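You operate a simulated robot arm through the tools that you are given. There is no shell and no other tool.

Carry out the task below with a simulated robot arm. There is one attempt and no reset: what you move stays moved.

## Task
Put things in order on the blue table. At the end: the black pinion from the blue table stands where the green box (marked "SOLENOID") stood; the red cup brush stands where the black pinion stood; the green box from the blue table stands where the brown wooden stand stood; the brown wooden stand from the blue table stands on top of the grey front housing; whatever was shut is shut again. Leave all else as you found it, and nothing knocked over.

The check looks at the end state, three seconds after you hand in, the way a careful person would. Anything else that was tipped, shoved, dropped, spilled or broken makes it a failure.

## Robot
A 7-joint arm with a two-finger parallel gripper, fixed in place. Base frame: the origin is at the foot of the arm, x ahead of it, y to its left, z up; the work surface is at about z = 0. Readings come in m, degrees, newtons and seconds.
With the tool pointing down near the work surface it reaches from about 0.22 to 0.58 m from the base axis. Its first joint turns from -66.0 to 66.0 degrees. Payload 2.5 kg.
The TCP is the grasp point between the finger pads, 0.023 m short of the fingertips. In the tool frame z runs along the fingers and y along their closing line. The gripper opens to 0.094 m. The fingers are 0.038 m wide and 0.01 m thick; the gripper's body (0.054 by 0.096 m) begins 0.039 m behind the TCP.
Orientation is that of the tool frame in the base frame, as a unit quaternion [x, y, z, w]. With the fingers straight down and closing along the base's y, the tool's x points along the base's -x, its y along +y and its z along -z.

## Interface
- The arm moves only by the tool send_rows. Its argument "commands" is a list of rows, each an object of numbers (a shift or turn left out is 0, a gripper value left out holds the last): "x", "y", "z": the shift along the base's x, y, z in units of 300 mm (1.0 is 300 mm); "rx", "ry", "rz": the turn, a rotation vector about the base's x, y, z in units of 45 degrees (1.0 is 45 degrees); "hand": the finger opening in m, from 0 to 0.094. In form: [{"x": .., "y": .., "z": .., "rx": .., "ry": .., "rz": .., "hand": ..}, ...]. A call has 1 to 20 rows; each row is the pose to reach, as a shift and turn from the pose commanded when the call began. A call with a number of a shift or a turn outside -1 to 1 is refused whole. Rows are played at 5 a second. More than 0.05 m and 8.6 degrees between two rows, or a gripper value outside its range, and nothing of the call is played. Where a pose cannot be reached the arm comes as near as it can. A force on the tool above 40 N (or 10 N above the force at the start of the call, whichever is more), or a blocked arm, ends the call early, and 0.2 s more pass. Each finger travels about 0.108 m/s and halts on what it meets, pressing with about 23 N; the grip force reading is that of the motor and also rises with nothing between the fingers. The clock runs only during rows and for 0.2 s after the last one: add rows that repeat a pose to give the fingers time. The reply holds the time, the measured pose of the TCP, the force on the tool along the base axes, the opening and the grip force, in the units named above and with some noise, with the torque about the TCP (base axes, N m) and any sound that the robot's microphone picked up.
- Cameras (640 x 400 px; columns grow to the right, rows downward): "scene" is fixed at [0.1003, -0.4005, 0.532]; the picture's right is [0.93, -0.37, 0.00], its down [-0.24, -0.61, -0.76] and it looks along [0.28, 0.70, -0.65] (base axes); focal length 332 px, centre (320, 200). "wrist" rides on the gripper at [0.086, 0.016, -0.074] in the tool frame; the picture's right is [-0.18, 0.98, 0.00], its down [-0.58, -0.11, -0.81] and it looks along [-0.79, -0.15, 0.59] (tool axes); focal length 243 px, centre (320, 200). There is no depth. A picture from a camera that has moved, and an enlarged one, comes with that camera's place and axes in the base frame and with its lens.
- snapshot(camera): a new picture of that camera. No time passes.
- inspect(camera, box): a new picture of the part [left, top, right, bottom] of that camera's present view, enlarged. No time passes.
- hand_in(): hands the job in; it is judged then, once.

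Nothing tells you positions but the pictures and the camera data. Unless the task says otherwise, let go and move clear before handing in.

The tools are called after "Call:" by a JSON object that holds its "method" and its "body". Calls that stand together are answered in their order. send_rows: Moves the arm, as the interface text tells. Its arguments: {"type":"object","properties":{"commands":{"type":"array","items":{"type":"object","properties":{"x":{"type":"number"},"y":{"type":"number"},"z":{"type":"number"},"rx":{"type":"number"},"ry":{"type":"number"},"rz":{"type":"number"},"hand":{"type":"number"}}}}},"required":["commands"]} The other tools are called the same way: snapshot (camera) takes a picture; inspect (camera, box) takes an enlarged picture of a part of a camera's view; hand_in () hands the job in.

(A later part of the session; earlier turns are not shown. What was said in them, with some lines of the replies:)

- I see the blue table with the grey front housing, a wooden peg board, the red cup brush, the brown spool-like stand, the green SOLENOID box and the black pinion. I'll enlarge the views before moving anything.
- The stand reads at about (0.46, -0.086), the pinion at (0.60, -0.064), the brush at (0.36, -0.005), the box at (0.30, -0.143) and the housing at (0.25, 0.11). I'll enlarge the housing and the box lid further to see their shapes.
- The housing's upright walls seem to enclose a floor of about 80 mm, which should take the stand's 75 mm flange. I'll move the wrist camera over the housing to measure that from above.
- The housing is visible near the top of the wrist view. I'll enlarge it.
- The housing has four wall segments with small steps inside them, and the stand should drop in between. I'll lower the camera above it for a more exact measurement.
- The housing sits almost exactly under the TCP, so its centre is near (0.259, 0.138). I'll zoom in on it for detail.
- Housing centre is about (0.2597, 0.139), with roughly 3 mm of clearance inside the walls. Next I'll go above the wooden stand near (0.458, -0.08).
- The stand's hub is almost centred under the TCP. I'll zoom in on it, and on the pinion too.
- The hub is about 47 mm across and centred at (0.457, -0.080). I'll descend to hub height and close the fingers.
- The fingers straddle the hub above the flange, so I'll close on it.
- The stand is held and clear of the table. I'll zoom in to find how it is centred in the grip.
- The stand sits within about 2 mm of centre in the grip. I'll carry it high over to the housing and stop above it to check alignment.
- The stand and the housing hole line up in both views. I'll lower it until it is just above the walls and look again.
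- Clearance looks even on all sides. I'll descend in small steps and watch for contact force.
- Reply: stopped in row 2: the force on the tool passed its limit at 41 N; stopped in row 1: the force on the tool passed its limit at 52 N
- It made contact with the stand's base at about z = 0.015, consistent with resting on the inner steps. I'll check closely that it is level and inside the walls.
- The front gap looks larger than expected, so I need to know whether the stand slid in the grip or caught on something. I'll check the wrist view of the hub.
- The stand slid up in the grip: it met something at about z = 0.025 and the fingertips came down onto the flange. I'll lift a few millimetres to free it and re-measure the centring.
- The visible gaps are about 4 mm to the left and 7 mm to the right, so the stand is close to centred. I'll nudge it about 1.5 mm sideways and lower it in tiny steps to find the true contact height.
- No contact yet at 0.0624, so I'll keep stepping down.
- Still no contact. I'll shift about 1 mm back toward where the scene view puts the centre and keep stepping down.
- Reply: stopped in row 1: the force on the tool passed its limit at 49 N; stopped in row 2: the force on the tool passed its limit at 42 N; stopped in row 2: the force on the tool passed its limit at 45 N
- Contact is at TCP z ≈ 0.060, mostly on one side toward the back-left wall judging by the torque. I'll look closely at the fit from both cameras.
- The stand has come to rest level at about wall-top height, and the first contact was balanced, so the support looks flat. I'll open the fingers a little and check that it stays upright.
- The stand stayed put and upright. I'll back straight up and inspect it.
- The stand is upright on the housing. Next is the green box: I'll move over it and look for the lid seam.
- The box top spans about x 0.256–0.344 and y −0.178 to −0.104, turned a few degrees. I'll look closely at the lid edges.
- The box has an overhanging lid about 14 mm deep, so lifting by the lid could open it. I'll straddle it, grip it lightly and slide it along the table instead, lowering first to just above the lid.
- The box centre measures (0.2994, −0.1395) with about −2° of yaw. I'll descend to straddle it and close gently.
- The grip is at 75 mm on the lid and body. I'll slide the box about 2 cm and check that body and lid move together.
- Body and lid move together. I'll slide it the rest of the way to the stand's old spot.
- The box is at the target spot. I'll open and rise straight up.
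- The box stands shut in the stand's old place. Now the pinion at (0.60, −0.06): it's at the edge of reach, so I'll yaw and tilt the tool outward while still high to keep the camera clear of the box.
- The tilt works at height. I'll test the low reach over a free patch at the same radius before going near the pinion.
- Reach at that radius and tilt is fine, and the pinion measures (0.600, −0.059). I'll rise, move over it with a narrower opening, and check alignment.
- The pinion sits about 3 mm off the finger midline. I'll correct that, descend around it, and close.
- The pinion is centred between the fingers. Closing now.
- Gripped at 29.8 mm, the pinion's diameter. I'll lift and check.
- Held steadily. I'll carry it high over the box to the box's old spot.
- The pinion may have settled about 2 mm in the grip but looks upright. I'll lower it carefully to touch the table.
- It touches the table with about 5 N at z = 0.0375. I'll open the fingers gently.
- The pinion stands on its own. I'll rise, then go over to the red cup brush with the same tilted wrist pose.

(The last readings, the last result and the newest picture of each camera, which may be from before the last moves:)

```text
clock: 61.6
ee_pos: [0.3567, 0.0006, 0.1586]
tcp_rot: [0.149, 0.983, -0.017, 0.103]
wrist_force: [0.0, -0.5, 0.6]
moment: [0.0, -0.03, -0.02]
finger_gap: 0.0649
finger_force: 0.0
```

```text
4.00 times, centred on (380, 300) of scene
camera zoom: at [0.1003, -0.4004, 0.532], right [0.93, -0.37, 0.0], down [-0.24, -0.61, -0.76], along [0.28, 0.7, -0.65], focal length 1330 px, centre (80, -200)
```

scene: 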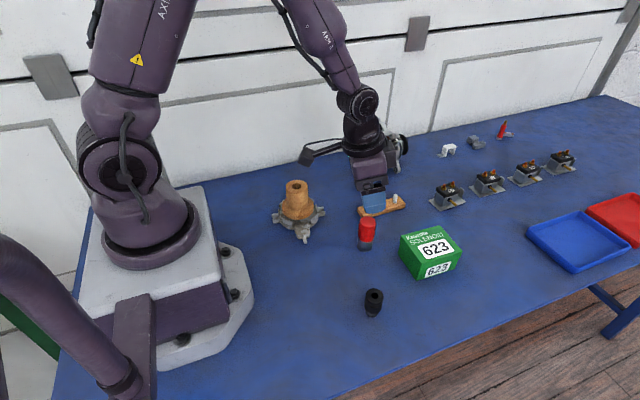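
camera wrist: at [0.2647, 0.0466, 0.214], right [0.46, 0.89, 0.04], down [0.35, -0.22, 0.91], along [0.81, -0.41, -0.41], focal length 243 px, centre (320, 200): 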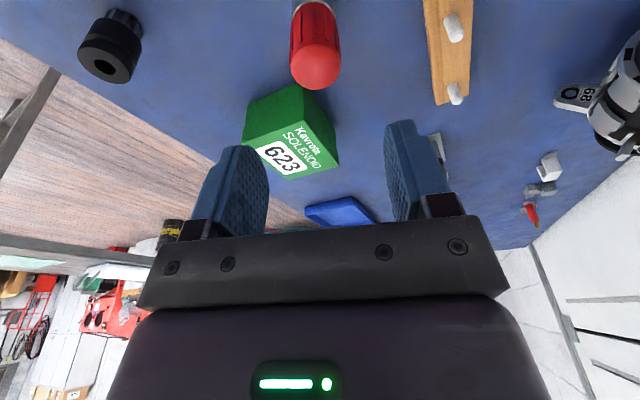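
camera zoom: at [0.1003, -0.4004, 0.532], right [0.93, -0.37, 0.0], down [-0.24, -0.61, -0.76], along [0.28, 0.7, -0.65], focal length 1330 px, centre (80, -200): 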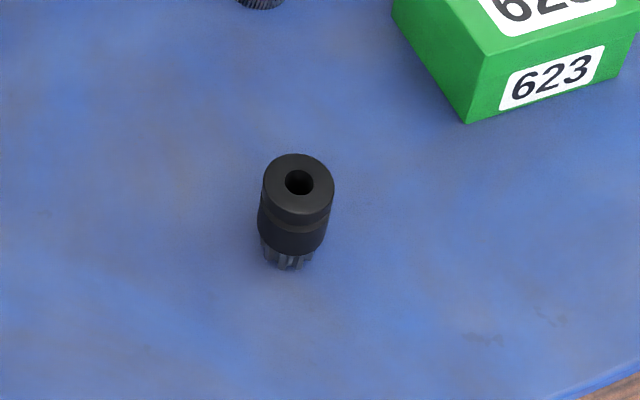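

The brush's top centre is near (0.359, −0.001), almost under the TCP. I'll descend around it.

Call:
{"method": "send_rows", "body": {"commands": [{"x": 0.0063, "y": -0.002, "z": -0.08}, {"x": 0.0063, "y": -0.002, "z": -0.16}, {"x": 0.0063, "y": -0.002, "z": -0.24}, {"x": 0.0063, "y": -0.002, "z": -0.31}, {"x": 0.0063, "y": -0.002, "z": -0.362}, {"x": 0.0063, "y": -0.002, "z": -0.362}]}}

Call:
{"method": "inspect", "body": {"camera": "wrist", "box": [220, 20, 420, 230]}}

Call:
{"method": "inspect", "body": {"camera": "scene", "box": [270, 150, 430, 280]}}

```text
clock: 63.0
ee_pos: [0.3601, -0.0006, 0.0489]
tcp_rot: [0.149, 0.983, -0.017, 0.102]
wrist_force: [0.6, -0.2, -0.1]
moment: [0.04, 0.01, 0.03]
finger_gap: 0.0649
finger_force: 0.1
```

```text
1.90 times, centred on (320, 125) of wrist
camera zoom: at [0.2682, 0.0453, 0.1041], right [0.46, 0.89, 0.04], down [0.35, -0.22, 0.91], along [0.81, -0.41, -0.41], focal length 462 px, centre (320, 343)
```

zoom: 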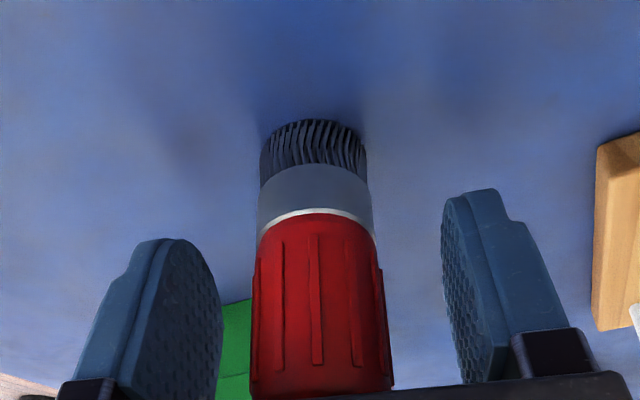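

```text
3.08 times, centred on (350, 215) of scene
camera zoom: at [0.1003, -0.4005, 0.532], right [0.93, -0.37, 0.0], down [-0.24, -0.61, -0.76], along [0.28, 0.7, -0.65], focal length 1023 px, centre (228, 154)
```

zoom: 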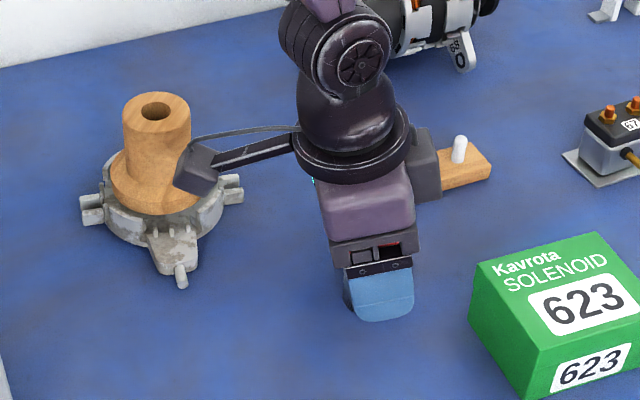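

The brush is centred between the fingers, and its base measures (0.360, −0.001). Closing.

Call:
{"method": "send_rows", "body": {"commands": [{"hand": 0.05}, {"hand": 0.04}, {"hand": 0.03}, {"hand": 0.024}, {"hand": 0.024}, {"hand": 0.024}]}}

Call:
{"method": "send_rows", "body": {"commands": [{"z": 0.03, "hand": 0.024}, {"z": 0.06}, {"z": 0.06}]}}

Call:
{"method": "inspect", "body": {"camera": "wrist", "box": [220, 20, 420, 230]}}

```text
clock: 64.4
ee_pos: [0.3589, -0.0002, 0.05]
tcp_rot: [0.148, 0.983, -0.017, 0.103]
wrist_force: [-0.4, -0.3, 0.3]
moment: [-0.01, 0.02, 0.02]
finger_gap: 0.031
finger_force: 22.9
```

```text
clock: 65.2
ee_pos: [0.3593, 0.0006, 0.0678]
tcp_rot: [0.147, 0.984, -0.017, 0.103]
wrist_force: [-0.1, -0.4, -1.0]
moment: [-0.01, -0.01, -0.03]
finger_gap: 0.0307
finger_force: 22.9
```

```text
1.90 times, centred on (320, 125) of wrist
camera zoom: at [0.2681, 0.0456, 0.1222], right [0.46, 0.89, 0.04], down [0.35, -0.22, 0.91], along [0.81, -0.41, -0.41], focal length 462 px, centre (320, 343)
```

zoom: 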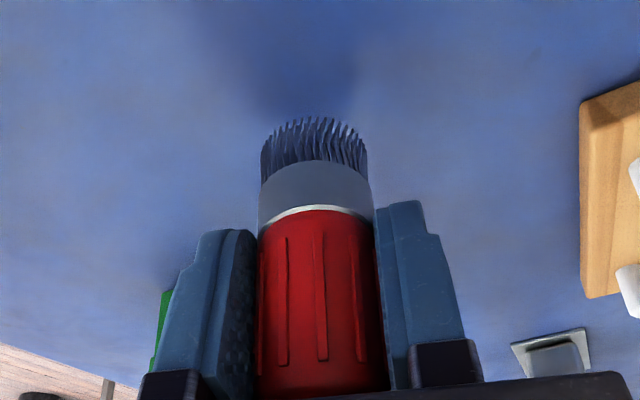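

Brush held. I'll carry it high over to the pinion's old spot and hover just above the table.

Call:
{"method": "send_rows", "body": {"commands": [{"z": 0.12}, {"z": 0.25}, {"z": 0.38}, {"x": 0.05, "y": -0.013, "z": 0.406}, {"x": 0.12, "y": -0.031, "z": 0.406}, {"x": 0.2, "y": -0.052, "z": 0.406}, {"x": 0.29, "y": -0.075, "z": 0.406}, {"x": 0.38, "y": -0.099, "z": 0.406}, {"x": 0.47, "y": -0.122, "z": 0.406}, {"x": 0.56, "y": -0.145, "z": 0.406}, {"x": 0.65, "y": -0.169, "z": 0.406}, {"x": 0.73, "y": -0.19, "z": 0.406}, {"x": 0.797, "y": -0.207, "z": 0.4}, {"x": 0.797, "y": -0.207, "z": 0.28}, {"x": 0.797, "y": -0.207, "z": 0.15}, {"x": 0.797, "y": -0.207, "z": 0.05}, {"x": 0.797, "y": -0.207, "z": -0.02}, {"x": 0.797, "y": -0.207, "z": -0.04}, {"x": 0.797, "y": -0.207, "z": -0.04}, {"x": 0.797, "y": -0.207, "z": -0.04}]}}

Call:
{"method": "inspect", "body": {"camera": "wrist", "box": [220, 20, 420, 230]}}

Call:
{"method": "inspect", "body": {"camera": "scene", "box": [400, 150, 540, 270]}}

```text
clock: 69.4
ee_pos: [0.5982, -0.063, 0.0561]
tcp_rot: [0.148, 0.983, -0.017, 0.103]
wrist_force: [-0.3, -0.2, -0.8]
moment: [0.01, 0.0, 0.0]
finger_gap: 0.031
finger_force: 23.3
```

```text
1.90 times, centred on (320, 125) of wrist
camera zoom: at [0.5067, -0.0169, 0.1106], right [0.46, 0.89, 0.04], down [0.35, -0.22, 0.91], along [0.81, -0.41, -0.41], focal length 462 px, centre (320, 343)
```

zoom: 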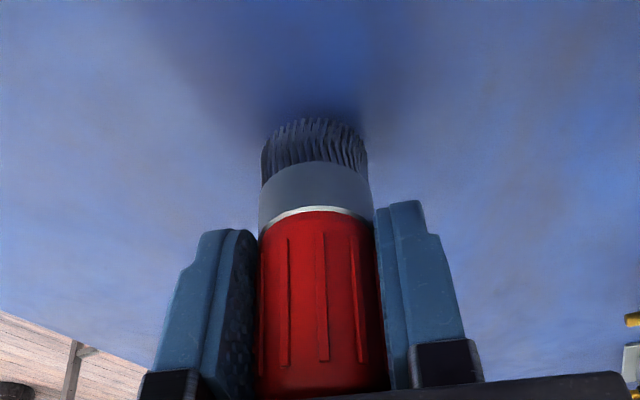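

```text
3.33 times, centred on (470, 210) of scene
camera zoom: at [0.1003, -0.4005, 0.532], right [0.93, -0.37, 0.0], down [-0.24, -0.61, -0.76], along [0.28, 0.7, -0.65], focal length 1108 px, centre (-180, 167)
```

zoom: 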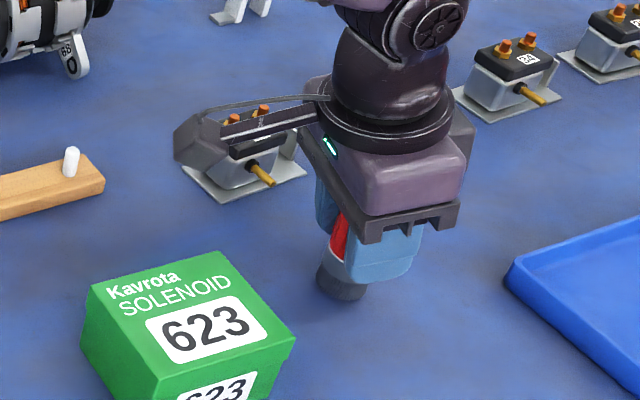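

It's hovering about 6 mm up. I'll lower it gently to contact.

Call:
{"method": "send_rows", "body": {"commands": [{"z": -0.008}, {"z": -0.014}, {"z": -0.016}, {"z": -0.016}]}}

Call:
{"method": "send_rows", "body": {"commands": [{"z": -0.003}, {"z": -0.003}, {"z": -0.003}]}}

```text
clock: 70.4
ee_pos: [0.5981, -0.0619, 0.0504]
tcp_rot: [0.149, 0.983, -0.017, 0.103]
wrist_force: [0.7, -0.2, -0.6]
moment: [0.02, 0.01, -0.05]
finger_gap: 0.031
finger_force: 22.7
```

```text
clock: 71.2
ee_pos: [0.5996, -0.0604, 0.0501]
tcp_rot: [0.148, 0.983, -0.018, 0.103]
wrist_force: [0.6, 0.0, -0.5]
moment: [0.0, 0.0, -0.01]
finger_gap: 0.0307
finger_force: 22.9
```

Call:
{"method": "send_rows", "body": {"commands": [{"z": -0.003}, {"z": -0.003}, {"z": -0.003}]}}

```text
clock: 72.0
ee_pos: [0.5986, -0.0625, 0.0497]
tcp_rot: [0.147, 0.984, -0.017, 0.103]
wrist_force: [-0.4, 0.0, 3.0]
moment: [0.08, 0.05, 0.01]
finger_gap: 0.0308
finger_force: 22.9
```

The brush has touched down with light contact (about 4 N). I'll release it gently and then rise.

Call:
{"method": "send_rows", "body": {"commands": [{"hand": 0.033}, {"hand": 0.037}, {"hand": 0.045}, {"hand": 0.055}, {"hand": 0.06}, {"hand": 0.06}]}}

Call:
{"method": "inspect", "body": {"camera": "wrist", "box": [220, 20, 420, 230]}}

```text
clock: 73.4
ee_pos: [0.5994, -0.0618, 0.0503]
tcp_rot: [0.149, 0.983, -0.018, 0.103]
wrist_force: [0.4, 0.4, -0.6]
moment: [0.04, 0.02, 0.01]
finger_gap: 0.0601
finger_force: 0.1
```

```text
1.90 times, centred on (320, 125) of wrist
camera zoom: at [0.5072, -0.0167, 0.1046], right [0.46, 0.89, 0.04], down [0.35, -0.22, 0.91], along [0.81, -0.41, -0.41], focal length 462 px, centre (320, 343)
```

zoom: 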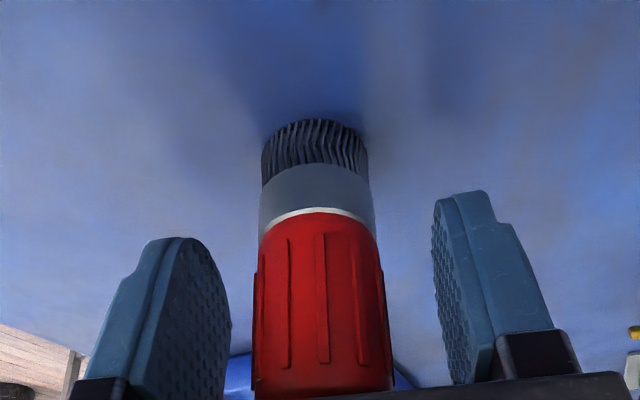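

It stands upright. I'll rise straight up and retreat.

Call:
{"method": "send_rows", "body": {"commands": [{"z": 0.06, "hand": 0.064}, {"z": 0.16}, {"z": 0.28}, {"z": 0.4}, {"z": 0.52}, {"z": 0.6}, {"x": -0.1, "y": 0.03, "z": 0.65}, {"x": -0.22, "y": 0.06, "z": 0.68}, {"x": -0.35, "y": 0.08, "z": 0.68}, {"x": -0.48, "y": 0.1, "z": 0.68}, {"x": -0.6, "y": 0.1, "z": 0.68}, {"x": -0.6, "y": 0.1, "z": 0.68}]}}

Call:
{"method": "snapshot", "body": {"camera": "scene"}}

Call:
{"method": "inspect", "body": {"camera": "scene", "box": [260, 170, 420, 340]}}

Call:
{"method": "inspect", "body": {"camera": "scene", "box": [390, 150, 550, 290]}}

Call:
{"method": "snapshot", "body": {"camera": "wrist"}}

```text
clock: 76.0
ee_pos: [0.4184, -0.0328, 0.2532]
tcp_rot: [0.147, 0.984, -0.016, 0.103]
wrist_force: [-0.9, 0.3, -0.4]
moment: [0.01, 0.03, 0.02]
finger_gap: 0.064
finger_force: 0.0
```

```text
taken
```

scene: 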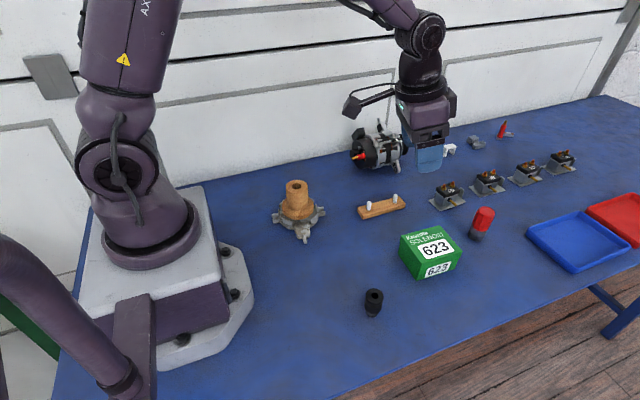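

```text
2.35 times, centred on (340, 255) of scene
camera zoom: at [0.1003, -0.4005, 0.532], right [0.93, -0.37, 0.0], down [-0.24, -0.61, -0.76], along [0.28, 0.7, -0.65], focal length 782 px, centre (273, 71)
```

zoom: 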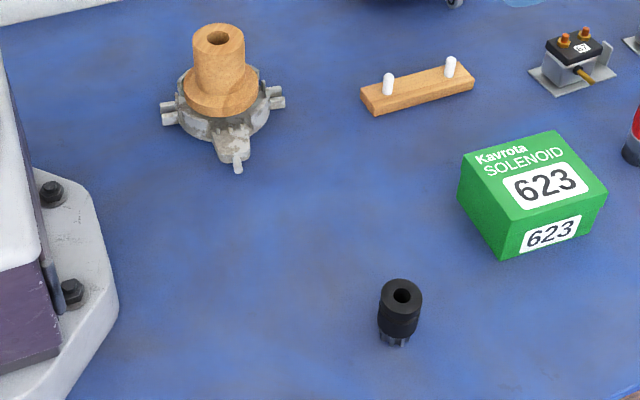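

```text
2.86 times, centred on (470, 220) of scene
camera zoom: at [0.1003, -0.4005, 0.532], right [0.93, -0.37, 0.0], down [-0.24, -0.61, -0.76], along [0.28, 0.7, -0.65], focal length 950 px, centre (-109, 143)
```

zoom: 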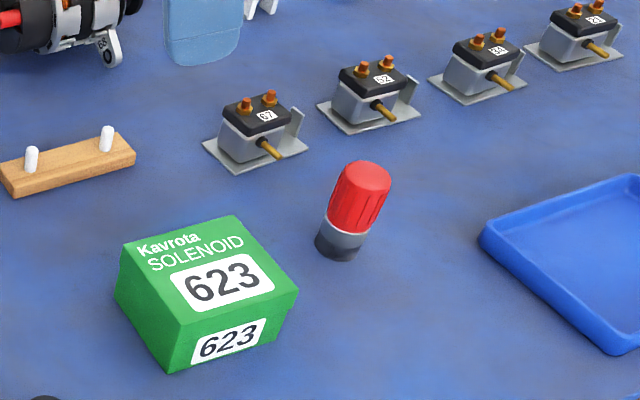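

```text
taken
camera wrist: at [0.3276, 0.0123, 0.3084], right [0.46, 0.89, 0.04], down [0.35, -0.22, 0.91], along [0.81, -0.41, -0.41], focal length 243 px, centre (320, 200)
```

wrist: 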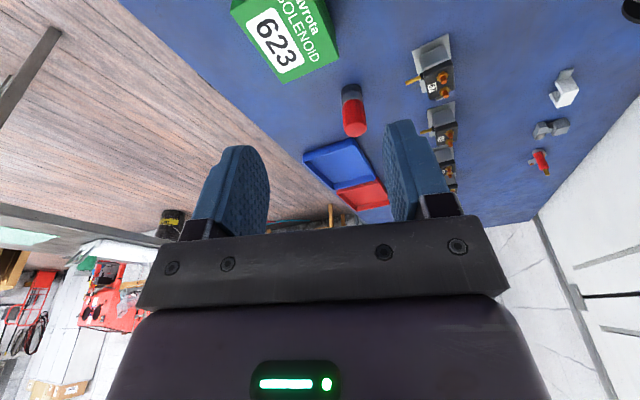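

Everything is in place: the stand is upright on the unmoved housing, the shut box is where the stand was, the pinion is where the box was, and the brush is where the pinion was. The rest looks undisturbed and the arm is clear, so I'll hand in.

Call:
{"method": "hand_in", "body": {}}

```text
The job is handed in.
```

I finished the task and handed it in; I don't know the check's result yet. In the last pictures everything stood upright, and nothing else on the table looked moved.

| Item | Where it is now | How it went |
|---|---|---|
| Brown wooden stand | On top of the grey front housing | It slid in the grip when it touched down. It sits at about the height of the housing's walls, not down between them, and it stayed steady when released. |
| Green box | Where the stand stood | I slid it along the table instead of lifting it, because its lid overhangs. The lid was never opened and is still shut. |
| Black pinion | Where the green box stood | Set down upright, by my measurements within a few millimetres of the box's old centre. |
| Red cup brush | Where the pinion stood | Its base is within about one picture pixel of the pinion's old position. |

The housing did not shift when the stand was placed on it. The gripper was empty and well clear of the table at hand-in.
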